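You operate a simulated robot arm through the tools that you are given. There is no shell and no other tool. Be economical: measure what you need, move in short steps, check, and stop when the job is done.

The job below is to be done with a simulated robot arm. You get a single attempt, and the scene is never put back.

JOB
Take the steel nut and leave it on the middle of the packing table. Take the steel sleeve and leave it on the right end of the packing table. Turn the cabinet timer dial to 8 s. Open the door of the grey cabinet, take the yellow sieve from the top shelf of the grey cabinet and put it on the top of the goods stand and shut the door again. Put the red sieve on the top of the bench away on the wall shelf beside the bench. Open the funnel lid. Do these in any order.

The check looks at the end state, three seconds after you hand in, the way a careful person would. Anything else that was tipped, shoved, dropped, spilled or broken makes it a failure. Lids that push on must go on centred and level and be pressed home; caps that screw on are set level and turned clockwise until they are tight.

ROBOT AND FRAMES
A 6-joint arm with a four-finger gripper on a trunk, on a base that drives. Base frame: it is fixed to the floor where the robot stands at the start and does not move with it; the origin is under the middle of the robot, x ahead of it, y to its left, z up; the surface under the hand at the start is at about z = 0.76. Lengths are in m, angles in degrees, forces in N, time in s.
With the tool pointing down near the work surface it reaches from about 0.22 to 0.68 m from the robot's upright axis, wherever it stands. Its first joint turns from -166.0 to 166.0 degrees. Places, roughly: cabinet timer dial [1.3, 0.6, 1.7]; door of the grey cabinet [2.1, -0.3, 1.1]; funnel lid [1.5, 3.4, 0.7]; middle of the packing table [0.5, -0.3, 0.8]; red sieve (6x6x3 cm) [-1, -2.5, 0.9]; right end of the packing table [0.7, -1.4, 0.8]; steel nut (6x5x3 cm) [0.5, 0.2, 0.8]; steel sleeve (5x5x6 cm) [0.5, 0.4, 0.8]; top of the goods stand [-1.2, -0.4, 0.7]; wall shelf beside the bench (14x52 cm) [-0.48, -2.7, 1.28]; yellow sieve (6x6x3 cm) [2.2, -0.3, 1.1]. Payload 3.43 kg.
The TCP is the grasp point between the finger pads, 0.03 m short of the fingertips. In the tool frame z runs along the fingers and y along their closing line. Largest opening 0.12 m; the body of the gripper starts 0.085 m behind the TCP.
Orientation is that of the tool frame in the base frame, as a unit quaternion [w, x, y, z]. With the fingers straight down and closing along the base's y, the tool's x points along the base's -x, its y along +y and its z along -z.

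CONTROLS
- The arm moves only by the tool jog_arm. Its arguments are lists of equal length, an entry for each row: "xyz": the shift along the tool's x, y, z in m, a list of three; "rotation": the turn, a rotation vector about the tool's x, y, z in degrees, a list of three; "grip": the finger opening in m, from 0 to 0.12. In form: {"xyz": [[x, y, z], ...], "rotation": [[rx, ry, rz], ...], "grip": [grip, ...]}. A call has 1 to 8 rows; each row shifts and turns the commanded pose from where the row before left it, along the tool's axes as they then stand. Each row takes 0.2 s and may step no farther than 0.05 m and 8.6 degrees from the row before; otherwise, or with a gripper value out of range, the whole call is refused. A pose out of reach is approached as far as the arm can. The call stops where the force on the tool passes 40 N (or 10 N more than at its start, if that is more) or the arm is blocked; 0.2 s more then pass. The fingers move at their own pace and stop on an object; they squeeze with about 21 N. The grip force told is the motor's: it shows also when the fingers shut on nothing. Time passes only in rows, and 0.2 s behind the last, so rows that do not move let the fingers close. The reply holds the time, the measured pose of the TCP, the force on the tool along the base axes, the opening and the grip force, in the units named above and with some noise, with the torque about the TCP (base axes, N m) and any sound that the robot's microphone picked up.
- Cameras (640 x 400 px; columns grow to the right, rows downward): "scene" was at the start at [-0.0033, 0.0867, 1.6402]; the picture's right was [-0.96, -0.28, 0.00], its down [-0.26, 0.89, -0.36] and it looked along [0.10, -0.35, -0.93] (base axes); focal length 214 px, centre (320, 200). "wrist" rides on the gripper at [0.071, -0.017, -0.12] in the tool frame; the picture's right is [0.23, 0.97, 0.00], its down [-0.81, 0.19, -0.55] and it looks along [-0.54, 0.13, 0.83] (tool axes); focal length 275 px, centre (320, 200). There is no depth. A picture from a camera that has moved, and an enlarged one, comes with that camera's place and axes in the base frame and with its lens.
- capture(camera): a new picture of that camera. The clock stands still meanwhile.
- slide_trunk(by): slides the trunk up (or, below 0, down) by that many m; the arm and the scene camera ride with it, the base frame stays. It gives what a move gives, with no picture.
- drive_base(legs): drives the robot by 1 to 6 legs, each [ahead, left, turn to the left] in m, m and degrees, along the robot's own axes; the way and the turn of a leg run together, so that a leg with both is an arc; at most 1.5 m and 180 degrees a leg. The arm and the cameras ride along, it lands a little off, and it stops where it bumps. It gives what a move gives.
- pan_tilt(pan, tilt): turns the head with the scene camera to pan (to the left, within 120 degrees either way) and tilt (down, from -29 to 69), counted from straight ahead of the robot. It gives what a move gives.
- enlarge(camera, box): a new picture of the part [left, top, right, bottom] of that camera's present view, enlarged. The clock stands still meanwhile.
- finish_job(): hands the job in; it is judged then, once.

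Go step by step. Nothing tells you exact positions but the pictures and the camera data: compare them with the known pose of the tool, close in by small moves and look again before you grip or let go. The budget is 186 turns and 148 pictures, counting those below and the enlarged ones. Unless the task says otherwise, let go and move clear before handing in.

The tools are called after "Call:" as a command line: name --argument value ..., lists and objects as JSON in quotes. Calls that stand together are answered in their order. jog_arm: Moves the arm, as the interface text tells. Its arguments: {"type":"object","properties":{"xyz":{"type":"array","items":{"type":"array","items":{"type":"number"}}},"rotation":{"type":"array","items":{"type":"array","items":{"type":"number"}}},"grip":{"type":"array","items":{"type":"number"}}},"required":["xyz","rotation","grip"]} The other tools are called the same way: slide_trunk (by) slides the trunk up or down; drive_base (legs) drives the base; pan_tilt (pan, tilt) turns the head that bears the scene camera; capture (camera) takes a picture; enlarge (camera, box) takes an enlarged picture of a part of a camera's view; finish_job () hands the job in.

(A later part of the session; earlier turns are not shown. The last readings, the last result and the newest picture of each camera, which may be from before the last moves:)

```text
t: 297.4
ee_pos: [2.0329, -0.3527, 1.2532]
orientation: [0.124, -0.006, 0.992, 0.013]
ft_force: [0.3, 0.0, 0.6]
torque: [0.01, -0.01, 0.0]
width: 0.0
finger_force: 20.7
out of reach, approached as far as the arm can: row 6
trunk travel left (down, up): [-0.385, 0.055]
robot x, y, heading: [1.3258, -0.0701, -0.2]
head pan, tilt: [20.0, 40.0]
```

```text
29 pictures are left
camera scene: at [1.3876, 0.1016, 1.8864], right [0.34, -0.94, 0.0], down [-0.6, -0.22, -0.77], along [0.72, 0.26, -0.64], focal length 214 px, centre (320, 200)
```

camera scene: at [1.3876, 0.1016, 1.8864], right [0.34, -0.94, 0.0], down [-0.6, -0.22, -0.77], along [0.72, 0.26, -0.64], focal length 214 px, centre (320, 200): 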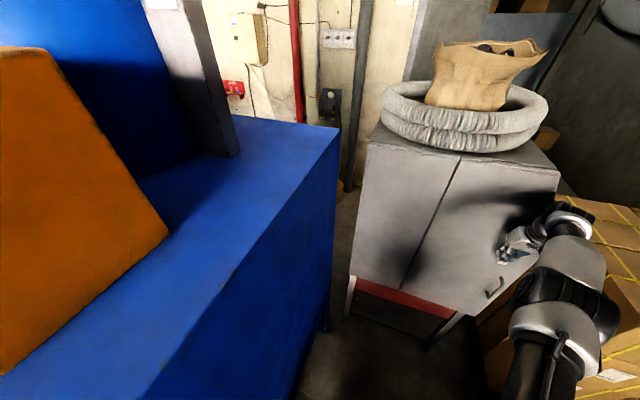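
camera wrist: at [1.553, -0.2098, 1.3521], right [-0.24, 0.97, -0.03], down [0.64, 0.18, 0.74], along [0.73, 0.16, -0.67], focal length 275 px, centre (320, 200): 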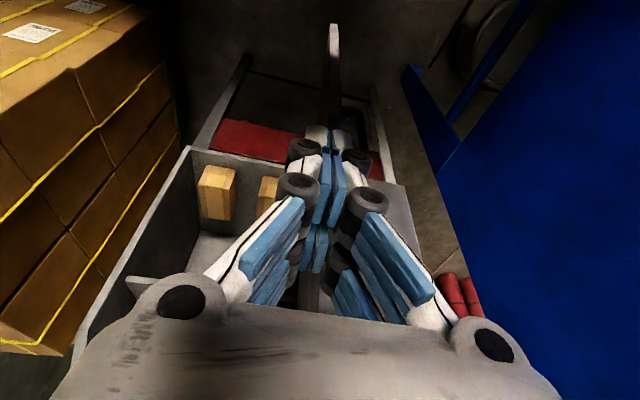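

Nearly shut. Drive forward a few cm to press it home.

Call:
drive_base --legs '[[0.05, 0, 0]]'

Call:
enlarge --camera "scene" --box '[340, 120, 600, 350]'

```text
t: 298.4
ee_pos: [2.0666, -0.3528, 1.2527]
orientation: [0.114, -0.006, 0.993, 0.015]
ft_force: [-0.4, 0.4, 0.4]
torque: [0.0, 0.02, -0.01]
width: 0.0001
finger_force: 20.8
trunk travel left (down, up): [-0.385, 0.055]
robot x, y, heading: [1.3667, -0.0716, 0.3]
head pan, tilt: [20.0, 40.0]
stopped in leg 1: the force on the tool passed its limit at 78 N (the readings are from after the stop); the commanded pose is now the measured one
```

```text
1.74 times, centred on (470, 235) of scene
camera zoom: at [1.4267, 0.1024, 1.8862], right [0.34, -0.94, 0.0], down [-0.6, -0.22, -0.77], along [0.72, 0.26, -0.64], focal length 373 px, centre (59, 139)
```

zoom: 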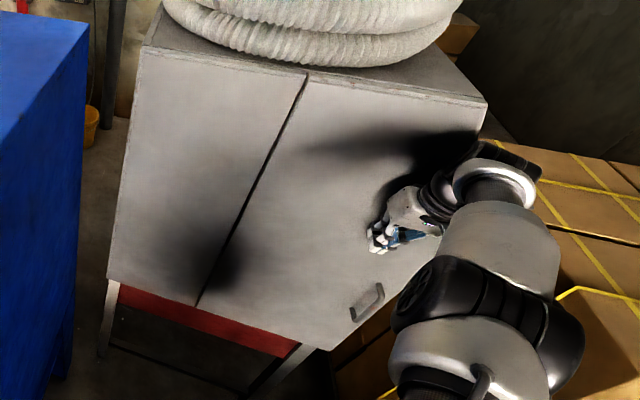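

Door is shut and pressed home. Now the dial: back off south, retract, raise, turn the base toward +y.

Call:
drive_base --legs '[[-0.06, 0, 0], [0.1, -0.7, 0], [0, -0.15, 0]]'

Call:
slide_trunk --by 0.05

Call:
jog_arm --xyz '[[0.04, 0.02, -0.02], [0.04, 0.03, -0.01], [0.04, 0.03, 0], [0.04, 0.03, 0], [0, 0.04, 0], [0, 0.04, -0.02], [0, 0.04, -0.02]]' --rotation '[[0, 0, 0], [0, 0, 0], [0, 0, 0], [0, 4.5, 0], [0, 4.5, 0], [0, 4.5, 0], [0, 0, 0]]' --grip '[0.0, 0.0, 0.0, 0.0, 0.0, 0.0, 0.0]'

Call:
drive_base --legs '[[0, 0, 88]]'

```text
t: 303.8
ee_pos: [2.1127, -1.201, 1.2529]
orientation: [0.115, -0.009, 0.993, 0.016]
ft_force: [-0.5, -1.0, -0.1]
torque: [0.07, 0.0, 0.04]
width: 0.0
finger_force: 20.5
trunk travel left (down, up): [-0.385, 0.055]
robot x, y, heading: [1.4106, -0.921, 0.4]
head pan, tilt: [20.0, 40.0]
```

```text
t: 304.7
ee_pos: [2.1128, -1.201, 1.3033]
orientation: [0.115, -0.009, 0.993, 0.016]
ft_force: [-0.2, 0.2, -1.3]
torque: [-0.01, 0.01, -0.03]
width: 0.0001
finger_force: 20.8
trunk travel left (down, up): [-0.435, 0.005]
robot x, y, heading: [1.4098, -0.9153, 0.6]
head pan, tilt: [20.0, 40.0]
```

```text
refused: row 2 steps farther than a row can; nothing moved
```

```text
t: 308.9
ee_pos: [1.6932, -0.2168, 1.3032]
orientation: [-0.07, 0.708, -0.696, -0.091]
ft_force: [-0.1, 0.2, -0.6]
torque: [-0.03, -0.01, -0.05]
width: 0.0
finger_force: 21.1
trunk travel left (down, up): [-0.435, 0.005]
robot x, y, heading: [1.4086, -0.9166, 90.0]
head pan, tilt: [20.0, 40.0]
```

Facing +y. Raise the hand and level the pitch.

Call:
jog_arm --xyz '[[0.01, 0.02, -0.04], [0.01, 0.02, -0.04], [0, 0.02, -0.042], [0, 0.02, -0.042], [0, 0.02, -0.042], [0, 0.02, -0.042], [0, 0.02, -0.042], [0, 0.02, -0.042]]' --rotation '[[0, 6.5, 0], [0, 6.5, 0], [0, 0, 0], [0, 0, 0], [0, 0, 0], [0, 0, 0], [0, 0, 0], [0, 0, 0]]' --grip '[0.0, 0.0, 0.0, 0.0, 0.0, 0.0, 0.0, 0.0]'

Call:
jog_arm --xyz '[[0, 0.025, -0.03], [0, 0.03, -0.03], [0, 0.03, 0], [0, 0.03, 0], [0, 0, 0], [0, 0, 0], [0, 0, 0], [0, 0, 0]]' --rotation '[[0, 0, 0], [0, 0, 0], [0, 0, 0], [0, 0, 0], [8.4, 0, 0], [8.4, 0, 0], [8.4, 0, 0], [8.4, 0, 0]]' --grip '[0.0, 0.0, 0.0, 0.0, 0.0, 0.0, 0.0, 0.0]'

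Call:
jog_arm --xyz '[[0, 0, 0], [0, 0, 0], [0, 0, 0], [0, 0, 0], [0, 0, 0], [0, 0, 0], [0, 0, 0]]' --rotation '[[8.4, 0, 0], [8.4, 0, 0], [8.4, 0, 0], [8.4, 0, 0], [8.4, 0, 0], [8.4, 0, 0], [6, 0, 0]]' --grip '[0.0, 0.0, 0.0, 0.0, 0.0, 0.0, 0.0]'

```text
t: 310.7
ee_pos: [1.5275, -0.3079, 1.6136]
orientation: [0.009, 0.714, -0.7, -0.011]
ft_force: [-0.6, -0.6, 0.4]
torque: [-0.01, -0.01, 0.0]
width: 0.0
finger_force: 21.0
out of reach, approached as far as the arm can: row 2, 5, 6, 7, 8
trunk travel left (down, up): [-0.435, 0.005]
robot x, y, heading: [1.4088, -0.9208, 90.5]
head pan, tilt: [20.0, 40.0]
```

```text
t: 312.5
ee_pos: [1.4101, -0.3289, 1.666]
orientation: [-0.198, 0.686, -0.673, 0.192]
ft_force: [0.6, 0.2, -0.7]
torque: [-0.01, -0.01, 0.0]
width: 0.0
finger_force: 21.1
out of reach, approached as far as the arm can: row 1, 2
trunk travel left (down, up): [-0.435, 0.005]
robot x, y, heading: [1.4108, -0.921, 90.4]
head pan, tilt: [20.0, 40.0]
```

```text
t: 314.1
ee_pos: [1.4107, -0.3286, 1.666]
orientation: [-0.5, 0.51, -0.502, 0.487]
ft_force: [0.5, 0.3, -0.2]
torque: [-0.02, 0.0, 0.0]
width: 0.0
finger_force: 20.9
trunk travel left (down, up): [-0.435, 0.005]
robot x, y, heading: [1.4101, -0.922, 89.9]
head pan, tilt: [20.0, 40.0]
```

The tool now points along +x with the closing axis vertical. Shift the hand left (−x), raise it, then drive north to bring it in front of the panel.

Call:
jog_arm --xyz '[[0, -0.02, -0.04], [0, -0.02, -0.04], [0, -0.02, -0.04], [0, -0.02, -0.04], [0, 0, -0.04], [0, 0, 0]]' --rotation '[[0, 0, 0], [0, 0, 0], [0, 0, 0], [0, 0, 0], [0, 0, 0], [0, 0, 0]]' --grip '[0.0, 0.0, 0.0, 0.0, 0.0, 0.0]'

Call:
drive_base --legs '[[0, 0.09, 0], [0.6, 0, 0]]'

Call:
capture --camera "wrist"

```text
t: 315.5
ee_pos: [1.3588, -0.2986, 1.7239]
orientation: [-0.501, 0.515, -0.498, 0.485]
ft_force: [-0.1, 0.5, -0.6]
torque: [0.03, 0.0, -0.01]
width: 0.0
finger_force: 20.6
out of reach, approached as far as the arm can: row 2, 3, 4, 5
trunk travel left (down, up): [-0.435, 0.005]
robot x, y, heading: [1.411, -0.9228, 90.3]
head pan, tilt: [20.0, 40.0]
```

```text
t: 319.6
ee_pos: [1.2718, 0.3035, 1.7231]
orientation: [-0.502, 0.512, -0.5, 0.485]
ft_force: [-0.1, 0.2, -0.1]
torque: [0.01, -0.01, -0.01]
width: 0.0002
finger_force: 20.7
trunk travel left (down, up): [-0.435, 0.005]
robot x, y, heading: [1.3175, -0.3136, 90.0]
head pan, tilt: [20.0, 40.0]
```

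```text
27 pictures are left
camera wrist: at [1.1536, 0.2269, 1.7437], right [-0.02, -0.23, -0.97], down [-0.58, 0.8, -0.17], along [0.81, 0.56, -0.15], focal length 275 px, centre (320, 200)
```

wrist: 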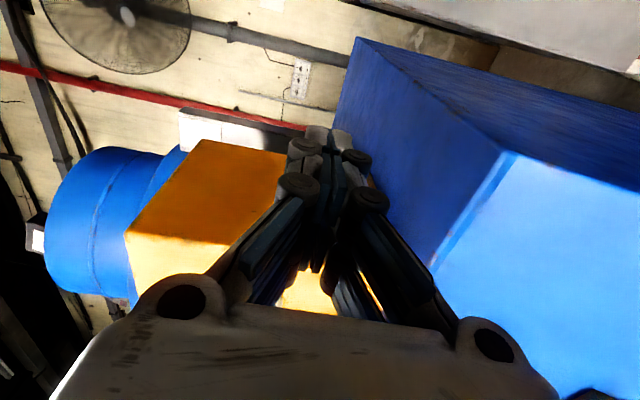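

Reach is limited at full stretch; retract toward the robot, shift left, then drive nearer.

Call:
jog_arm --xyz '[[0.045, 0, -0.015], [0.045, 0, -0.015], [0.03, 0, -0.03], [0, 0, -0.045], [0, 0, -0.045], [0, 0, -0.03], [0, 0, 0]]' --rotation '[[0, 0, 0], [0, 0, 0], [0, 0, 0], [0, 0, 0], [0, 0, 0], [0, 0, 0], [0, 0, 0]]' --grip '[0.0, 0.0, 0.0, 0.0, 0.0, 0.0, 0.0]'

Call:
drive_base --legs '[[0.22, 0, 0]]'

Call:
capture --camera "wrist"

```text
t: 321.2
ee_pos: [1.2754, 0.2227, 1.6762]
orientation: [-0.504, 0.517, -0.498, 0.48]
ft_force: [0.1, -0.5, 0.1]
torque: [-0.03, 0.06, -0.04]
width: 0.0
finger_force: 21.1
out of reach, approached as far as the arm can: row 1, 2, 3, 4, 5, 6
trunk travel left (down, up): [-0.435, 0.005]
robot x, y, heading: [1.3199, -0.3162, 90.2]
head pan, tilt: [20.0, 40.0]
```

```text
t: 322.9
ee_pos: [1.2772, 0.4414, 1.677]
orientation: [-0.503, 0.516, -0.499, 0.481]
ft_force: [-0.5, 0.0, 0.2]
torque: [0.02, 0.02, 0.02]
width: 0.0001
finger_force: 20.9
trunk travel left (down, up): [-0.435, 0.005]
robot x, y, heading: [1.3161, -0.0957, 89.6]
head pan, tilt: [20.0, 40.0]
```

```text
26 pictures are left
camera wrist: at [1.1599, 0.3638, 1.6965], right [-0.02, -0.23, -0.97], down [-0.59, 0.79, -0.17], along [0.81, 0.57, -0.15], focal length 275 px, centre (320, 200)
```

wrist: 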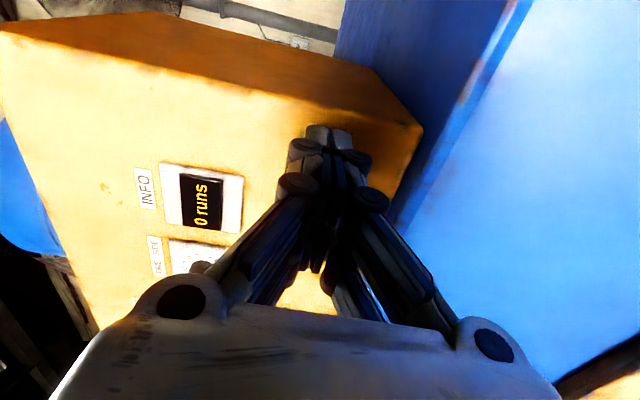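

The dial is at about (1.335, 0.578, 1.755). I tilt the tool ~25° toward +y to ease the wrist and pull back from the panel.

Call:
jog_arm --xyz '[[0, 0, 0], [0, 0, -0.03], [0, 0, -0.04], [0, -0.02, -0.04], [0, -0.03, -0.02], [0, -0.028, 0], [0, 0, 0]]' --rotation '[[0, -8.4, 0], [0, -8.4, 0], [0, -8.4, 0], [0, 0, 0], [0, 0, 0], [0, 0, 0], [0, 0, 0]]' --grip '[0.0, 0.0, 0.02, 0.04, 0.05, 0.05, 0.05]'

Call:
capture --camera "wrist"

```text
t: 324.5
ee_pos: [1.1565, 0.3956, 1.7597]
orientation: [-0.599, 0.609, -0.377, 0.357]
ft_force: [-0.8, 0.7, -0.4]
torque: [0.02, -0.01, -0.01]
width: 0.0499
finger_force: 0.0
trunk travel left (down, up): [-0.435, 0.005]
robot x, y, heading: [1.324, -0.0986, 89.9]
head pan, tilt: [20.0, 40.0]
```

```text
25 pictures are left
camera wrist: at [1.0829, 0.2747, 1.7785], right [0.08, -0.2, -0.98], down [-0.87, 0.47, -0.16], along [0.49, 0.86, -0.14], focal length 275 px, centre (320, 200)
```

wrist: 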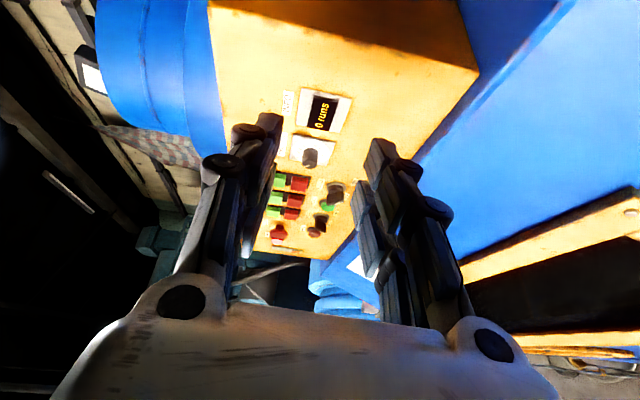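

Call:
enlarge --camera "wrist" --box '[270, 80, 370, 180]'

```text
4.00 times, centred on (320, 130) of wrist
camera zoom: at [1.0829, 0.2747, 1.7785], right [0.08, -0.2, -0.98], down [-0.87, 0.47, -0.16], along [0.49, 0.86, -0.14], focal length 1101 px, centre (320, 480)
```

zoom: 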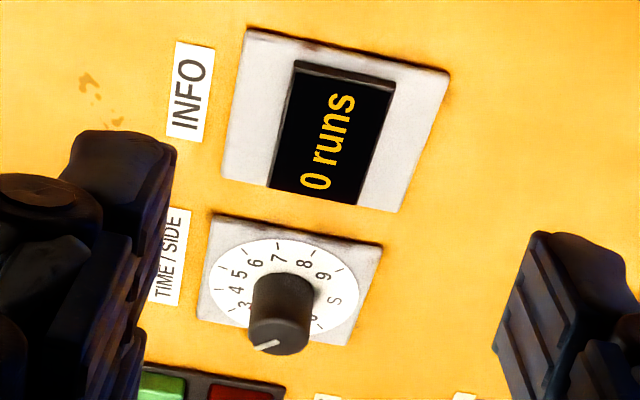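

Dial reads: 0 at −135°, 30° per second, pointer at −45° (3 s); 8 s is at +105°, so +150° clockwise. I close in, then straighten the tool in front of the knob.

Call:
drive_base --legs '[[0.05, 0, 0]]'

Call:
jog_arm --xyz '[[-0.0172, 0.001, 0.0385], [-0.0172, 0.001, 0.0385], [-0.0172, 0.001, 0.0385], [-0.0172, 0.001, 0.03], [0, 0, 0], [0, 0, 0], [0, 0, 0]]' --rotation '[[0, 0, 0], [0, 0, 0], [0, 0, 0], [0, 0, 0], [0, 8.4, 0], [0, 8.4, 0], [0, 8.4, 0]]' --grip '[0.045, 0.045, 0.045, 0.045, 0.045, 0.045, 0.045]'

Call:
capture --camera "wrist"

```text
t: 325.4
ee_pos: [1.1578, 0.4417, 1.7602]
orientation: [-0.6, 0.608, -0.377, 0.358]
ft_force: [-0.6, 0.2, -0.2]
torque: [-0.01, 0.0, -0.01]
width: 0.0498
finger_force: 0.1
trunk travel left (down, up): [-0.435, 0.005]
robot x, y, heading: [1.3227, -0.0479, 89.7]
head pan, tilt: [20.0, 40.0]
```

```text
t: 327.1
ee_pos: [1.2632, 0.5618, 1.7473]
orientation: [-0.504, 0.517, -0.497, 0.482]
ft_force: [-1.1, 1.3, 0.3]
torque: [0.0, 0.03, -0.05]
width: 0.0451
finger_force: 0.1
out of reach, approached as far as the arm can: row 7
trunk travel left (down, up): [-0.435, 0.005]
robot x, y, heading: [1.3182, -0.0492, 89.6]
head pan, tilt: [20.0, 40.0]
```

```text
23 pictures are left
camera wrist: at [1.1453, 0.4847, 1.7675], right [-0.02, -0.23, -0.97], down [-0.59, 0.79, -0.17], along [0.81, 0.57, -0.15], focal length 275 px, centre (320, 200)
```

wrist: 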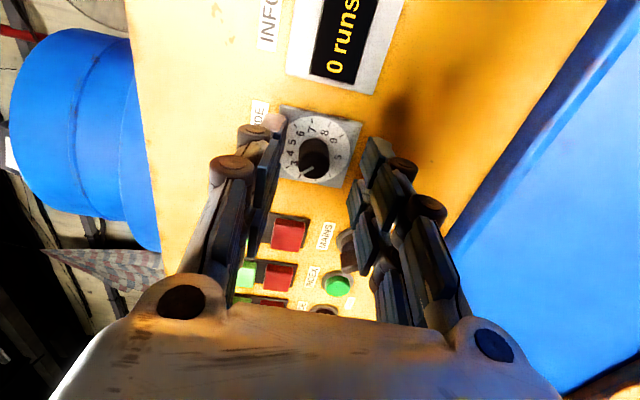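

Call:
jog_arm --xyz '[[-0.011, 0, 0.005], [0, 0, 0.012], [0, 0, 0.012], [0, 0, 0]]' --rotation '[[0, 0, 0], [0, 0, 0], [0, 0, 0], [0, 0, 0]]' --grip '[0.045, 0.045, 0.045, 0.045]'

Call:
enlarge --camera "wrist" --box '[220, 80, 420, 240]'

```text
t: 328.1
ee_pos: [1.2884, 0.5687, 1.7487]
orientation: [-0.502, 0.517, -0.499, 0.481]
ft_force: [-1.1, -0.1, 0.1]
torque: [0.0, -0.03, -0.04]
width: 0.0448
finger_force: 0.0
out of reach, approached as far as the arm can: row 1, 3
trunk travel left (down, up): [-0.435, 0.005]
robot x, y, heading: [1.3185, -0.0479, 89.7]
head pan, tilt: [20.0, 40.0]
```

```text
2.50 times, centred on (320, 160) of wrist
camera zoom: at [1.171, 0.4907, 1.769], right [-0.02, -0.23, -0.97], down [-0.59, 0.79, -0.17], along [0.81, 0.57, -0.15], focal length 688 px, centre (320, 300)
```

zoom: 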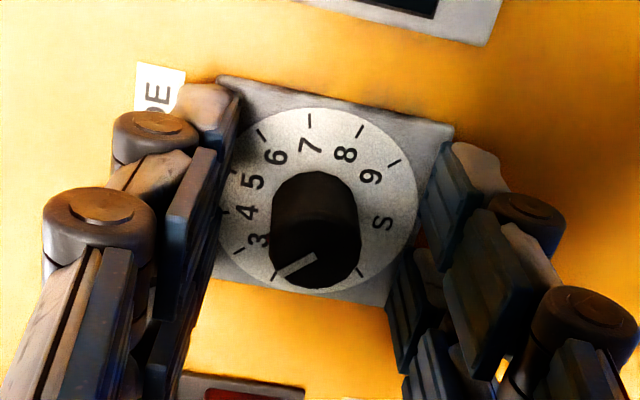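

The mapping is confirmed (8 at +105°, pointer ≈−45°). Nudge the base 8 mm for centring, then pre-roll −75° with fingers open.

Call:
drive_base --legs '[[0.009, 0, 0]]'

Call:
jog_arm --xyz '[[0, 0, 0], [0, 0, 0], [0, 0, 0], [0, 0, 0], [0, 0, 0]]' --rotation '[[0, 0, -8.4], [0, 0, -8.4], [0, 0, -8.4], [0, 0, -8.4], [0, 0, -8.4]]' --grip '[0.045, 0.045, 0.045, 0.045, 0.045]'

Call:
jog_arm --xyz '[[0, 0, 0], [0, 0, 0], [0, 0, 0], [0, 0, 0], [0, 0, 0]]' --rotation '[[0, 0, -8.4], [0, 0, -8.4], [0, 0, -8.4], [0, 0, -8.4], [0, 0, 0]]' --grip '[0.045, 0.045, 0.045, 0.045, 0.045]'

Call:
enlarge --camera "wrist" --box '[220, 80, 420, 240]'

```text
t: 328.8
ee_pos: [1.2894, 0.575, 1.7511]
orientation: [-0.502, 0.516, -0.5, 0.48]
ft_force: [-0.5, 0.1, -0.5]
torque: [0.02, 0.01, 0.02]
width: 0.0448
finger_force: 0.1
trunk travel left (down, up): [-0.435, 0.005]
robot x, y, heading: [1.3208, -0.0393, 90.0]
head pan, tilt: [20.0, 40.0]
```

```text
t: 330.0
ee_pos: [1.2893, 0.5765, 1.7488]
orientation: [-0.295, 0.662, -0.279, 0.63]
ft_force: [-0.4, 0.5, -0.5]
torque: [0.02, -0.01, -0.02]
width: 0.0449
finger_force: 0.2
trunk travel left (down, up): [-0.435, 0.005]
robot x, y, heading: [1.3167, -0.0402, 89.9]
head pan, tilt: [20.0, 40.0]
```

```text
t: 331.2
ee_pos: [1.289, 0.5766, 1.7495]
orientation: [-0.101, 0.714, -0.079, 0.688]
ft_force: [0.5, 0.5, -0.1]
torque: [-0.01, 0.01, 0.01]
width: 0.0452
finger_force: 0.1
trunk travel left (down, up): [-0.435, 0.005]
robot x, y, heading: [1.3215, -0.0384, 89.4]
head pan, tilt: [20.0, 40.0]
```

```text
2.50 times, centred on (320, 160) of wrist
camera zoom: at [1.1707, 0.5687, 1.8259], right [0.04, -1.0, -0.02], down [-0.58, 0.0, -0.81], along [0.81, 0.04, -0.58], focal length 688 px, centre (320, 300)
```

zoom: 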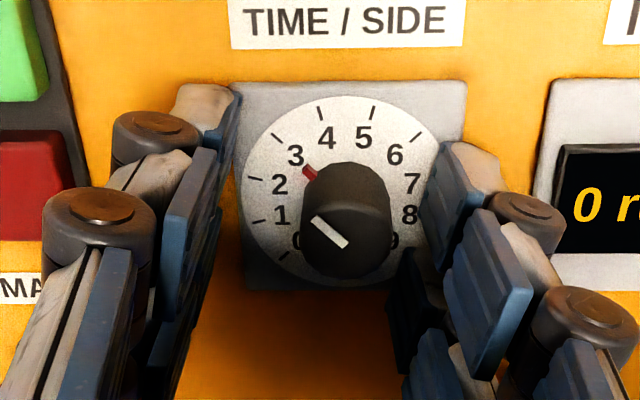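

The pointer is at 3. Shift 5 mm right, close on the knob and turn clockwise.

Call:
jog_arm --xyz '[[0, 0.004, 0], [0, 0, 0], [0, 0, 0], [0, 0, 0]]' --rotation '[[0, 0, 0], [0, 0, 0], [0, 0, 0], [0, 0, 0]]' --grip '[0.04, 0.02, 0.0, 0.0]'

Call:
jog_arm --xyz '[[0, 0, 0], [0, 0, 0], [0, 0, 0], [0, 0, 0], [0, 0, 0]]' --rotation '[[0, 0, 8.4], [0, 0, 8.4], [0, 0, 8.4], [0, 0, 8.4], [0, 0, 0]]' --grip '[0.0, 0.0, 0.0, 0.0, 0.0]'

Call:
enlarge --camera "wrist" --box '[220, 80, 420, 240]'

```text
t: 332.2
ee_pos: [1.2895, 0.5692, 1.7505]
orientation: [-0.102, 0.715, -0.081, 0.687]
ft_force: [1.1, -18.9, -9.5]
torque: [-0.03, 0.39, -0.8]
width: 0.0183
finger_force: 31.8
out of reach, approached as far as the arm can: row 1
trunk travel left (down, up): [-0.435, 0.005]
robot x, y, heading: [1.3201, -0.0415, 89.8]
head pan, tilt: [20.0, 40.0]
```

```text
t: 333.4
ee_pos: [1.29, 0.5696, 1.7496]
orientation: [-0.295, 0.66, -0.286, 0.629]
ft_force: [1.5, -25.3, -21.1]
torque: [-0.09, 0.55, -0.19]
width: 0.0184
finger_force: 44.8
trunk travel left (down, up): [-0.435, 0.005]
robot x, y, heading: [1.3189, -0.0404, 90.2]
head pan, tilt: [20.0, 40.0]
```

```text
2.50 times, centred on (320, 160) of wrist
camera zoom: at [1.1726, 0.5227, 1.8141], right [0.01, -0.82, -0.58], down [-0.59, 0.46, -0.66], along [0.81, 0.34, -0.48], focal length 688 px, centre (320, 300)
```

zoom: 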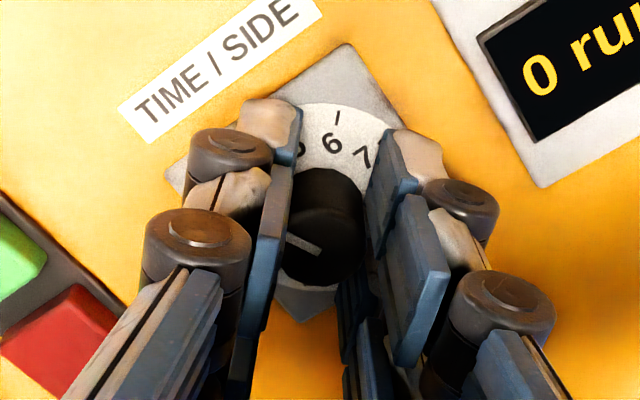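

It turns with the hand. Continue.

Call:
jog_arm --xyz '[[0, 0, 0], [0, 0, 0], [0, 0, 0], [0, 0, 0], [0, 0, 0], [0, 0, 0], [0, 0, 0]]' --rotation '[[0, 0, 8.4], [0, 0, 8.4], [0, 0, 8.4], [0, 0, 8.4], [0, 0, 8.4], [0, 0, 8.4], [0, 0, 8.4]]' --grip '[0.0, 0.0, 0.0, 0.0, 0.0, 0.0, 0.0]'

Call:
jog_arm --xyz '[[0, 0, 0], [0, 0, 0], [0, 0, 0], [0, 0, 0], [0, 0, 0], [0, 0, 0], [0, 0, 0]]' --rotation '[[0, 0, 8.4], [0, 0, 8.4], [0, 0, 8.4], [0, 0, 8.4], [0, 0, 8.4], [0, 0, 8.4], [0, 0, 0]]' --grip '[0.0, 0.0, 0.0, 0.0, 0.0, 0.0, 0.0]'

Call:
enlarge --camera "wrist" --box '[220, 80, 420, 240]'

```text
t: 334.9
ee_pos: [1.2885, 0.5699, 1.7497]
orientation: [0.544, -0.459, 0.557, -0.428]
ft_force: [2.3, -12.0, -3.3]
torque: [-0.02, 0.15, -1.5]
width: 0.0184
finger_force: 45.3
trunk travel left (down, up): [-0.435, 0.005]
robot x, y, heading: [1.3194, -0.0395, 89.8]
head pan, tilt: [20.0, 40.0]
stopped in row 7: the force on the tool passed its limit at 43 N (the readings are from after the stop); the commanded pose is now the measured one
```

```text
t: 336.5
ee_pos: [1.2897, 0.5699, 1.7505]
orientation: [0.676, -0.179, 0.698, -0.154]
ft_force: [7.8, -18.9, -8.0]
torque: [-0.02, -0.61, -0.28]
width: 0.0187
finger_force: 44.9
trunk travel left (down, up): [-0.435, 0.005]
robot x, y, heading: [1.3214, -0.0379, 89.8]
head pan, tilt: [20.0, 40.0]
```

```text
2.50 times, centred on (320, 160) of wrist
camera zoom: at [1.1681, 0.5181, 1.6989], right [-0.04, 0.76, -0.65], down [-0.54, 0.53, 0.65], along [0.84, 0.38, 0.39], focal length 688 px, centre (320, 300)
```

zoom: 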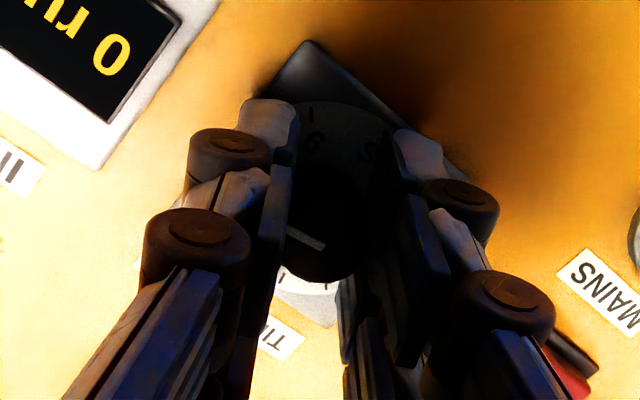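

The pointer now reads about 80° (just past 7). Turn ~25° more.

Call:
jog_arm --xyz '[[0, 0, 0], [0, 0, 0], [0, 0, 0], [0, 0, 0]]' --rotation '[[0, 0, 8.4], [0, 0, 8.4], [0, 0, 8.0], [0, 0, 0]]' --grip '[0.0, 0.0, 0.0, 0.0]'

Call:
jog_arm --xyz '[[0, 0, 0], [0, 0, 0], [0, 0, -0.02], [0, 0, -0.02], [0, 0, 0]]' --rotation '[[0, 0, 0], [0, 0, 0], [0, 0, 0], [0, 0, 0], [0, 0, 0]]' --grip '[0.04, 0.05, 0.05, 0.05, 0.05]'

Call:
enlarge --camera "wrist" --box '[240, 80, 400, 220]'

```text
t: 337.5
ee_pos: [1.2905, 0.5703, 1.7502]
orientation: [0.694, -0.025, 0.72, -0.005]
ft_force: [4.9, -17.5, -11.6]
torque: [-0.02, -0.21, -0.52]
width: 0.0183
finger_force: 45.2
trunk travel left (down, up): [-0.435, 0.005]
robot x, y, heading: [1.3173, -0.0374, 89.9]
head pan, tilt: [20.0, 40.0]
```

```text
t: 338.7
ee_pos: [1.2659, 0.5652, 1.7473]
orientation: [0.695, -0.029, 0.719, -0.004]
ft_force: [-0.4, 0.5, 0.3]
torque: [0.01, 0.0, -0.04]
width: 0.0501
finger_force: 0.1
out of reach, approached as far as the arm can: row 3, 4
trunk travel left (down, up): [-0.435, 0.005]
robot x, y, heading: [1.3201, -0.0412, 90.1]
head pan, tilt: [20.0, 40.0]
```

```text
2.86 times, centred on (320, 150) of wrist
camera zoom: at [1.1435, 0.5391, 1.68], right [-0.04, 0.96, -0.28], down [-0.53, 0.21, 0.82], along [0.84, 0.18, 0.5], focal length 786 px, centre (320, 343)
```

zoom: 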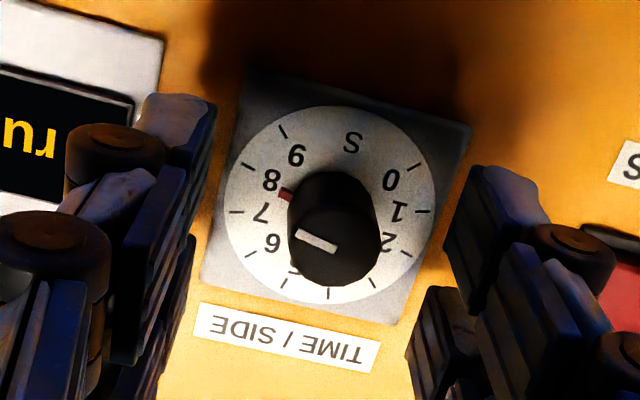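

Pointer is close to 8; I check with a tighter zoom.

Call:
enlarge --camera "wrist" --box '[285, 100, 365, 160]'

```text
6.67 times, centred on (325, 130) of wrist
camera zoom: at [1.1435, 0.5391, 1.68], right [-0.04, 0.96, -0.28], down [-0.53, 0.21, 0.82], along [0.84, 0.18, 0.5], focal length 1835 px, centre (287, 667)
```

zoom: 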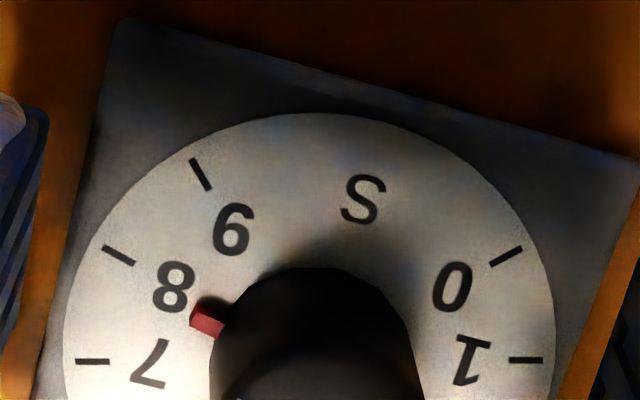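

Call:
enlarge --camera "wrist" --box '[290, 115, 360, 185]'

```text
5.71 times, centred on (325, 150) of wrist
camera zoom: at [1.1435, 0.5391, 1.68], right [-0.04, 0.96, -0.28], down [-0.53, 0.21, 0.82], along [0.84, 0.18, 0.5], focal length 1573 px, centre (291, 486)
```

zoom: 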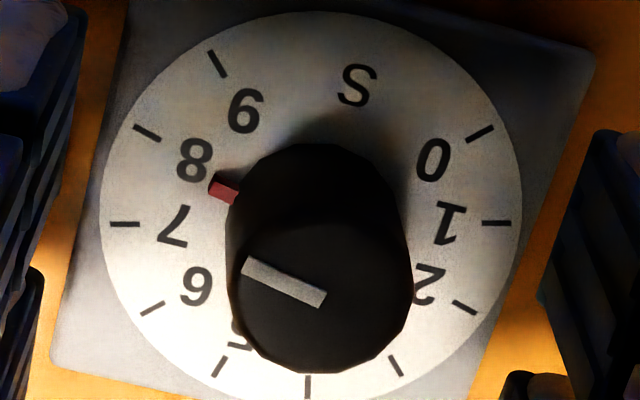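

The dial stands at 8 within reading error. Withdraw south by driving back, then start the long way round to the funnel.

Call:
drive_base --legs '[[-0.6, 0, 0], [-0.3, -0.16, 0], [-1.28, 0, 0]]'

Call:
drive_base --legs '[[0, 1.0, 0], [0, 1.0, 0]]'

```text
t: 350.0
ee_pos: [1.4192, -1.6156, 1.7461]
orientation: [0.695, -0.022, 0.719, -0.012]
ft_force: [-0.2, -0.3, 0.0]
torque: [0.02, 0.0, 0.01]
width: 0.05
finger_force: 0.0
trunk travel left (down, up): [-0.435, 0.005]
robot x, y, heading: [1.4581, -2.2222, 88.4]
head pan, tilt: [20.0, 40.0]
```

```text
t: 359.9
ee_pos: [-0.5864, -1.5803, 1.7472]
orientation: [0.695, -0.028, 0.719, -0.006]
ft_force: [-0.5, -1.0, 0.5]
torque: [-0.03, -0.02, 0.05]
width: 0.0501
finger_force: 0.2
trunk travel left (down, up): [-0.435, 0.005]
robot x, y, heading: [-0.537, -2.1855, 89.5]
head pan, tilt: [20.0, 40.0]
```

Call:
drive_base --legs '[[0.8, 0, 0], [0, 1.5, 0.5], [0, 0.1, 0]]'

Call:
drive_base --legs '[[1.5, 0, 0], [1.5, 0, 0]]'

Call:
pan_tilt --pan -60 --tilt 25

Call:
capture --camera "scene"

```text
t: 372.1
ee_pos: [-2.2215, -0.8074, 1.7471]
orientation: [0.695, -0.037, 0.718, 0.004]
ft_force: [1.3, 0.7, -0.1]
torque: [0.0, -0.01, 0.0]
width: 0.0499
finger_force: 0.2
trunk travel left (down, up): [-0.435, 0.005]
robot x, y, heading: [-2.1539, -1.4112, 90.9]
head pan, tilt: [20.0, 40.0]
```

```text
t: 386.5
ee_pos: [-2.4383, 2.1714, 1.7463]
orientation: [0.695, -0.062, 0.716, 0.028]
ft_force: [0.8, 0.1, 0.3]
torque: [0.01, 0.01, 0.01]
width: 0.05
finger_force: 0.0
trunk travel left (down, up): [-0.435, 0.005]
robot x, y, heading: [-2.3325, 1.5731, 94.9]
head pan, tilt: [20.0, 40.0]
```

```text
t: 388.0
ee_pos: [-2.4392, 2.1699, 1.7464]
orientation: [0.695, -0.06, 0.716, 0.026]
ft_force: [0.1, -0.3, 0.2]
torque: [-0.01, -0.02, 0.01]
width: 0.0499
finger_force: 0.0
trunk travel left (down, up): [-0.435, 0.005]
robot x, y, heading: [-2.3349, 1.5745, 95.1]
head pan, tilt: [-60.0, 25.0]
```

```text
15 pictures are left
camera scene: at [-2.3929, 1.5937, 1.9597], right [0.57, -0.82, 0.0], down [-0.35, -0.24, -0.91], along [0.74, 0.52, -0.42], focal length 214 px, centre (320, 200)
```

scene: 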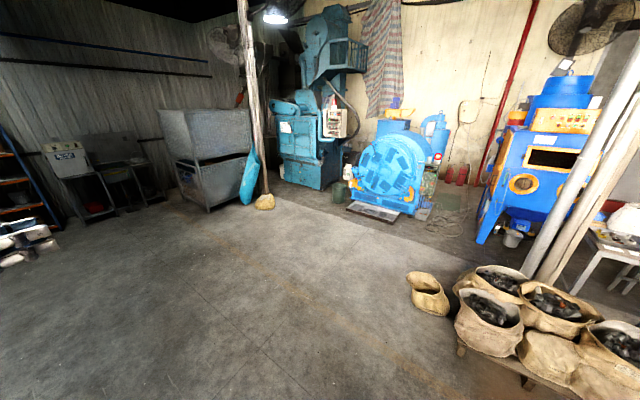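

Call:
enlarge --camera "scene" --box '[300, 110, 450, 230]'

```text
3.33 times, centred on (375, 170) of scene
camera zoom: at [-2.3929, 1.5937, 1.9597], right [0.57, -0.82, 0.0], down [-0.35, -0.24, -0.91], along [0.74, 0.52, -0.42], focal length 715 px, centre (137, 300)
```

zoom: 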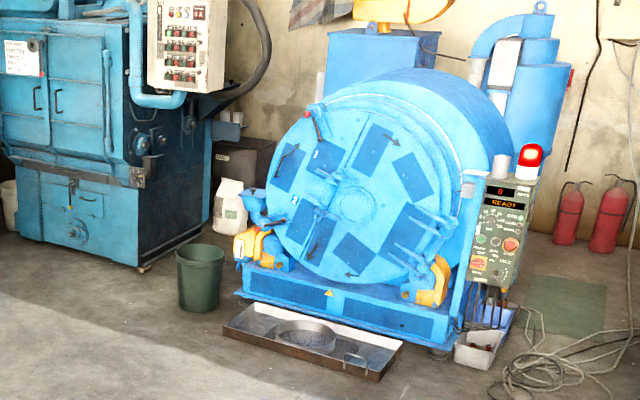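

The funnel is at the front-left corner of the blue drum machine (1.5, 3.4, 0.7). A small sack stands at (−0.27, 1.6), so I go north first, then east.

Call:
drive_base --legs '[[0, 0, -95], [0, 1.0, 0], [0, 0.9, 0], [1.5, 0, 0]]'

```text
t: 408.8
ee_pos: [-0.1855, 3.5326, 1.7471]
orientation: [0.49, 0.486, 0.53, -0.493]
ft_force: [-0.6, -0.6, 0.4]
torque: [0.01, 0.0, 0.03]
width: 0.05
finger_force: 0.0
trunk travel left (down, up): [-0.435, 0.005]
robot x, y, heading: [-0.7883, 3.4763, 0.2]
head pan, tilt: [-60.0, 25.0]
```

Restore the tool to pointing down while here in open space.

Call:
jog_arm --xyz '[[0, 0, -0.02], [0, 0, -0.02], [0, 0, 0], [0, 0, 0], [0, 0, 0], [0, 0, 0], [0, 0, 0], [0, 0, 0]]' --rotation '[[0, 0, -8.4], [0, 0, -8.4], [0, 0, -8.4], [0, 0, -8.4], [0, 0, -8.4], [0, 0, -8.4], [0, 0, -8.4], [0, 0, -8.4]]' --grip '[0.05, 0.05, 0.05, 0.05, 0.05, 0.05, 0.05, 0.05]'

Call:
jog_arm --xyz '[[0, 0, 0], [0, 0, 0], [0, 0, 0], [0, 0, 0], [0, 0, 0], [0, 0, 0], [0, 0, 0], [0, 0, 0]]' --rotation '[[0, 0, -8.4], [0, 0, -8.4], [0, 0, -3.5], [-8.4, 0, 0], [-8.4, 0, 0], [-8.4, 0, 0], [-8.4, 0, 0], [-8.4, 0, 0]]' --grip '[0.05, 0.05, 0.05, 0.05, 0.05, 0.05, 0.05, 0.05]'

Call:
jog_arm --xyz '[[0, 0, 0], [0, 0, 0], [0, 0, 0], [0, 0, 0], [0, 0, 0], [0, 0, 0]]' --rotation '[[-8.4, 0, 0], [-8.4, 0, 0], [-8.4, 0, 0], [-8.4, 0, 0], [-8.4, 0, 0], [-6, 0, 0]]' --grip '[0.05, 0.05, 0.05, 0.05, 0.05, 0.05]'

Call:
slide_trunk --by -0.26

Call:
drive_base --legs '[[1.15, 0, 0]]'

Call:
pan_tilt --pan 5 --tilt 42

Call:
capture --camera "scene"

```text
t: 410.6
ee_pos: [-0.1728, 3.5427, 1.7155]
orientation: [0.199, 0.166, 0.695, -0.671]
ft_force: [-0.4, 0.3, -0.2]
torque: [-0.03, 0.01, 0.01]
width: 0.0501
finger_force: 0.1
out of reach, approached as far as the arm can: row 1, 2
trunk travel left (down, up): [-0.435, 0.005]
robot x, y, heading: [-0.7898, 3.4778, 0.0]
head pan, tilt: [-60.0, 25.0]
```

```text
t: 412.4
ee_pos: [-0.1858, 3.5343, 1.7085]
orientation: [0.088, 0.012, 0.915, -0.393]
ft_force: [0.3, 0.2, 0.2]
torque: [-0.02, 0.0, -0.01]
width: 0.0503
finger_force: 0.1
out of reach, approached as far as the arm can: row 4, 5, 7
trunk travel left (down, up): [-0.435, 0.005]
robot x, y, heading: [-0.7896, 3.4763, 0.0]
head pan, tilt: [-60.0, 25.0]
```

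```text
t: 413.8
ee_pos: [-0.191, 3.5322, 1.7086]
orientation: [0.085, -0.025, 0.996, 0.014]
ft_force: [0.9, -0.5, 0.6]
torque: [0.02, 0.0, 0.04]
width: 0.05
finger_force: 0.1
out of reach, approached as far as the arm can: row 2
trunk travel left (down, up): [-0.435, 0.005]
robot x, y, heading: [-0.7862, 3.476, 0.2]
head pan, tilt: [-60.0, 25.0]
```

```text
t: 416.4
ee_pos: [-0.1899, 3.5328, 1.4487]
orientation: [0.086, -0.026, 0.996, 0.012]
ft_force: [-1.2, 0.5, 0.3]
torque: [-0.01, 0.02, 0.01]
width: 0.0499
finger_force: 0.0
trunk travel left (down, up): [-0.175, 0.265]
robot x, y, heading: [-0.7892, 3.4732, 0.1]
head pan, tilt: [-60.0, 25.0]
```

```text
t: 422.2
ee_pos: [0.9336, 3.5406, 1.4487]
orientation: [0.085, -0.027, 0.996, 0.011]
ft_force: [0.0, -0.4, -0.2]
torque: [-0.01, 0.03, -0.01]
width: 0.0501
finger_force: 0.0
trunk travel left (down, up): [-0.175, 0.265]
robot x, y, heading: [0.3289, 3.483, 0.5]
head pan, tilt: [-60.0, 25.0]
```

```text
t: 423.6
ee_pos: [0.9326, 3.5421, 1.4489]
orientation: [0.085, -0.026, 0.996, 0.01]
ft_force: [0.2, -0.1, 0.3]
torque: [-0.03, -0.02, 0.0]
width: 0.0499
finger_force: 0.1
trunk travel left (down, up): [-0.175, 0.265]
robot x, y, heading: [0.336, 3.4797, 0.4]
head pan, tilt: [5.0, 42.0]
```

```text
13 pictures are left
camera scene: at [0.3965, 3.6286, 1.6734], right [0.09, -1.0, 0.0], down [-0.67, -0.06, -0.74], along [0.74, 0.07, -0.67], focal length 214 px, centre (320, 200)
```

scene: 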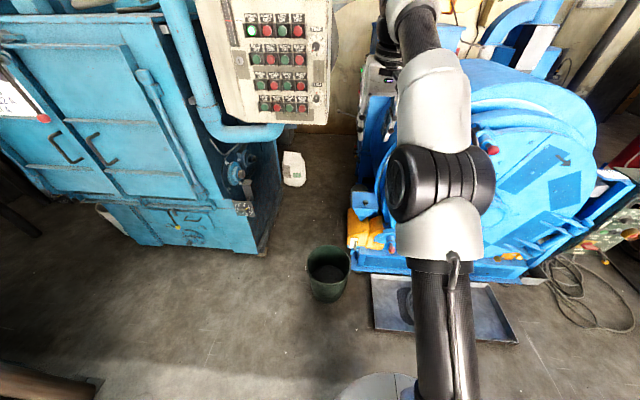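

Call:
enlarge --camera "scene" --box '[330, 160, 410, 270]'

```text
3.64 times, centred on (370, 215) of scene
camera zoom: at [0.3965, 3.6286, 1.6734], right [0.09, -1.0, 0.0], down [-0.67, -0.06, -0.74], along [0.74, 0.07, -0.67], focal length 780 px, centre (138, 146)
```

zoom: 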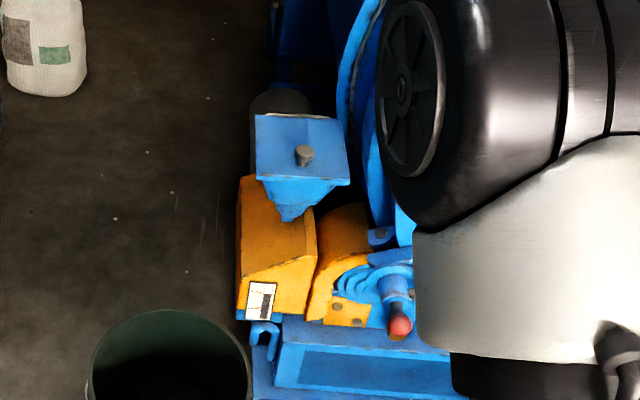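

The funnel has a square blue lid with a small knob in the middle, at about (1.44, 3.43, 0.73). I lower the trunk and hand, tilt the tool forward, and approach to look with the wrist camera.

Call:
slide_trunk --by -0.17

Call:
jog_arm --xyz '[[0, -0.02, 0.03], [0, -0.02, 0.03], [0, -0.02, 0.03], [0, -0.02, 0.03], [0, 0, 0.03], [0, 0, 0.03]]' --rotation '[[0.7, -7, 0.7], [0.7, -7, 0.7], [0.7, -7, 0.5], [0.7, -7, 0], [0, -7, 0], [0, 0, 0]]' --grip '[0.05, 0.05, 0.05, 0.05, 0.05, 0.05]'

Call:
drive_base --legs '[[0.33, 0, -0.4]]'

Call:
capture --camera "wrist"

```text
t: 425.5
ee_pos: [0.9339, 3.5404, 1.2782]
orientation: [0.086, -0.027, 0.996, 0.012]
ft_force: [0.1, -0.1, -0.4]
torque: [-0.02, 0.0, -0.02]
width: 0.0501
finger_force: 0.0
trunk travel left (down, up): [-0.005, 0.435]
robot x, y, heading: [0.3328, 3.4807, 0.2]
head pan, tilt: [5.0, 42.0]
```

```text
t: 426.9
ee_pos: [1.0144, 3.4629, 1.1194]
orientation: [0.381, -0.005, 0.925, -0.005]
ft_force: [-0.2, 0.2, 0.4]
torque: [0.01, 0.0, 0.01]
width: 0.0499
finger_force: 0.0
trunk travel left (down, up): [-0.005, 0.435]
robot x, y, heading: [0.3348, 3.4787, 0.3]
head pan, tilt: [5.0, 42.0]
```

```text
t: 429.1
ee_pos: [1.3478, 3.4608, 1.1198]
orientation: [0.381, -0.003, 0.925, -0.006]
ft_force: [0.7, -0.3, 0.2]
torque: [-0.01, -0.01, 0.01]
width: 0.0499
finger_force: 0.0
trunk travel left (down, up): [-0.005, 0.435]
robot x, y, heading: [0.6696, 3.4831, 0.1]
head pan, tilt: [5.0, 42.0]
```

```text
11 pictures are left
camera wrist: at [1.2123, 3.4427, 1.1546], right [-0.16, 0.97, -0.18], down [0.19, 0.21, 0.96], along [0.97, 0.12, -0.21], focal length 275 px, centre (320, 200)
```

wrist: 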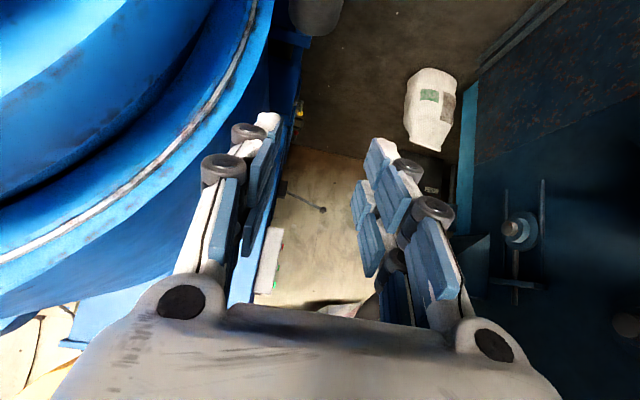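

Call:
enlarge --camera "scene" --box '[310, 170, 430, 270]'

```text
4.00 times, centred on (370, 220) of scene
camera zoom: at [0.7317, 3.6296, 1.5034], right [0.09, -1.0, 0.0], down [-0.67, -0.06, -0.74], along [0.74, 0.07, -0.67], focal length 858 px, centre (120, 120)
```

zoom: 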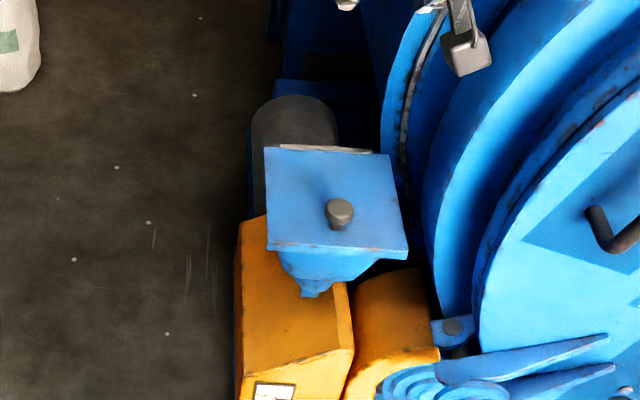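

The lid (x 1.42–1.60, y 3.34–3.51) is hinged at its far edge; the knob is at about (1.472, 3.424, 0.70). I move the base closer between bin and tray, steepen the tool and go above the knob.

Call:
drive_base --legs '[[0.14, 0.075, 0]]'

Call:
jog_arm --xyz '[[0, 0, 0], [0, 0, 0], [0.028, -0.019, 0.033], [0.028, -0.019, 0.033], [0.028, -0.019, 0.033], [0.028, -0.019, 0.033], [0.028, -0.019, 0.033], [0.028, -0.019, 0.033]]' --rotation '[[0, 7.5, 0], [0, 7.5, 0], [0, 0, 0], [0, 0, 0], [0, 0, 0], [0, 0, 0], [0, 0, 0], [0, 0, 0]]' --grip '[0.06, 0.06, 0.06, 0.06, 0.06, 0.06, 0.06, 0.06]'

Call:
capture --camera "wrist"

```text
t: 430.5
ee_pos: [1.4909, 3.5298, 1.119]
orientation: [0.381, 0.0, 0.924, -0.008]
ft_force: [0.5, -0.3, 0.9]
torque: [-0.03, 0.04, 0.01]
width: 0.0501
finger_force: 0.0
trunk travel left (down, up): [-0.005, 0.435]
robot x, y, heading: [0.8115, 3.5527, -0.3]
head pan, tilt: [5.0, 42.0]
```

```text
t: 432.3
ee_pos: [1.4422, 3.4168, 0.8645]
orientation: [0.257, 0.001, 0.966, -0.008]
ft_force: [0.3, -0.1, -0.6]
torque: [0.01, -0.02, -0.01]
width: 0.0602
finger_force: 0.1
trunk travel left (down, up): [-0.005, 0.435]
robot x, y, heading: [0.8115, 3.5548, -0.0]
head pan, tilt: [5.0, 42.0]
```

```text
9 pictures are left
camera wrist: at [1.32, 3.4, 0.934], right [-0.19, 0.97, -0.13], down [0.43, 0.2, 0.88], along [0.88, 0.12, -0.46], focal length 275 px, centre (320, 200)
```

wrist: 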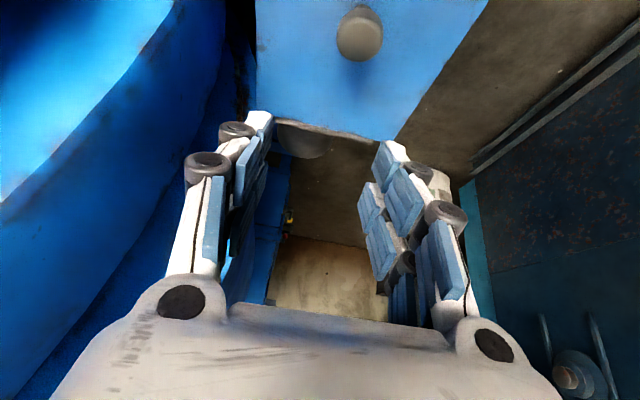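

Call:
jog_arm --xyz '[[0.014, 0.0033, 0.033], [0.014, 0.0033, 0.033], [0.014, 0.0033, 0.033], [0.012, 0.0033, 0.028], [0, 0, 0]]' --rotation '[[0, 0, 0], [0, 0, 0], [0, 0, 0], [0, 0, 0], [0, 0, 0]]' --grip '[0.065, 0.065, 0.065, 0.065, 0.065]'

Call:
capture --camera "wrist"

```text
t: 433.4
ee_pos: [1.4633, 3.4229, 0.7411]
orientation: [0.269, 0.001, 0.963, -0.008]
ft_force: [-11.6, -0.3, 34.1]
torque: [-0.2, 0.68, -0.15]
width: 0.0617
finger_force: 14.3
trunk travel left (down, up): [-0.005, 0.435]
robot x, y, heading: [0.8107, 3.5534, -0.4]
head pan, tilt: [5.0, 42.0]
stopped in row 5: the force on the tool passed its limit at 45 N (the readings are from after the stop); the commanded pose is now the measured one
```

```text
8 pictures are left
camera wrist: at [1.3396, 3.4064, 0.8085], right [-0.19, 0.97, -0.13], down [0.41, 0.2, 0.89], along [0.89, 0.11, -0.44], focal length 275 px, centre (320, 200)
```

wrist: 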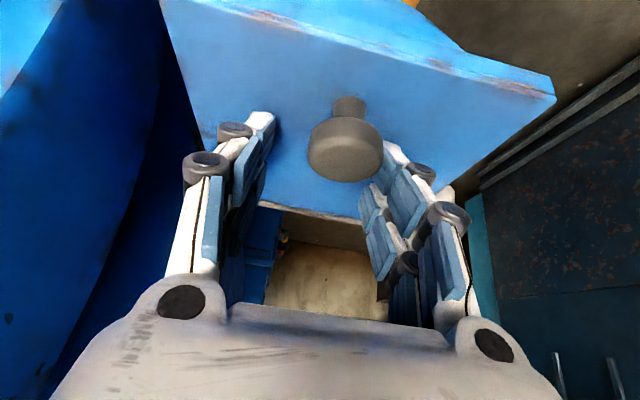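

Tips touched the lid (surface z≈0.717); the knob is nearer, at about (1.44, 3.425). Lift slightly, move back 2.6 cm, and close on it.

Call:
jog_arm --xyz '[[-0.004, 0, -0.007], [0.023, 0.003, -0.012], [0, 0, 0]]' --rotation '[[0, 0, 0], [0, 0, 0], [0, 0, 0]]' --grip '[0.065, 0.065, 0.065]'

Call:
jog_arm --xyz '[[0, 0, 0], [0, 0, 0], [0, 0, 0], [0, 0, 0]]' --rotation '[[0, 0, 0], [0, 0, 0], [0, 0, 0], [0, 0, 0]]' --grip '[0.04, 0.02, 0.0, 0.0]'

Call:
capture --camera "wrist"

```text
t: 434.2
ee_pos: [1.4366, 3.4266, 0.743]
orientation: [0.262, 0.001, 0.965, -0.007]
ft_force: [1.2, -0.2, 4.4]
torque: [0.17, -0.01, -0.03]
width: 0.0664
finger_force: 0.2
trunk travel left (down, up): [-0.005, 0.435]
robot x, y, heading: [0.8089, 3.5536, -0.2]
head pan, tilt: [5.0, 42.0]
```

```text
t: 435.2
ee_pos: [1.4394, 3.428, 0.745]
orientation: [0.265, 0.0, 0.964, -0.007]
ft_force: [1.0, 14.7, 14.6]
torque: [0.56, -0.02, 0.07]
width: 0.0326
finger_force: 25.4
trunk travel left (down, up): [-0.005, 0.435]
robot x, y, heading: [0.809, 3.5528, -0.1]
head pan, tilt: [5.0, 42.0]
```

```text
7 pictures are left
camera wrist: at [1.3159, 3.4119, 0.8119], right [-0.2, 0.97, -0.13], down [0.42, 0.2, 0.89], along [0.89, 0.12, -0.44], focal length 275 px, centre (320, 200)
```

wrist: 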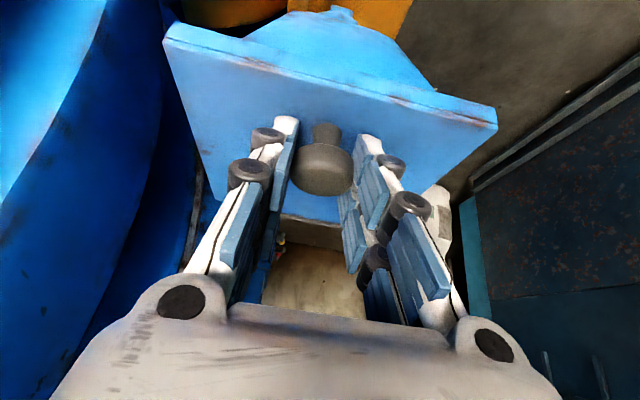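

Knob gripped (33 mm). Lift along the hinge arc (hinge ≈ x 1.60, z 0.71); the knob pivots between the pads.

Call:
jog_arm --xyz '[[-0.0197, 0, -0.0205], [-0.0229, 0, -0.0167], [-0.0254, 0, -0.0125], [-0.0273, 0, -0.0079], [0, 0, 0]]' --rotation '[[0, 0, 0], [0, 0, 0], [0, 0, 0], [0, 0, 0], [0, 0, 0]]' --grip '[0.0, 0.0, 0.0, 0.0, 0.0]'

Call:
capture --camera "wrist"

```text
t: 436.4
ee_pos: [1.4904, 3.4282, 0.8377]
orientation: [0.261, 0.0, 0.965, -0.006]
ft_force: [-3.4, 9.5, -15.4]
torque: [0.18, 1.31, -0.04]
width: 0.0327
finger_force: 45.4
trunk travel left (down, up): [-0.005, 0.435]
robot x, y, heading: [0.8091, 3.5572, -0.4]
head pan, tilt: [5.0, 42.0]
```

```text
6 pictures are left
camera wrist: at [1.3682, 3.4122, 0.9052], right [-0.19, 0.97, -0.13], down [0.42, 0.2, 0.88], along [0.88, 0.12, -0.45], focal length 275 px, centre (320, 200)
```

wrist: 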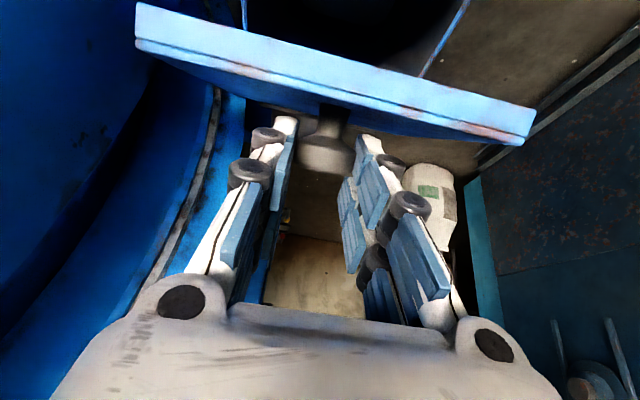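

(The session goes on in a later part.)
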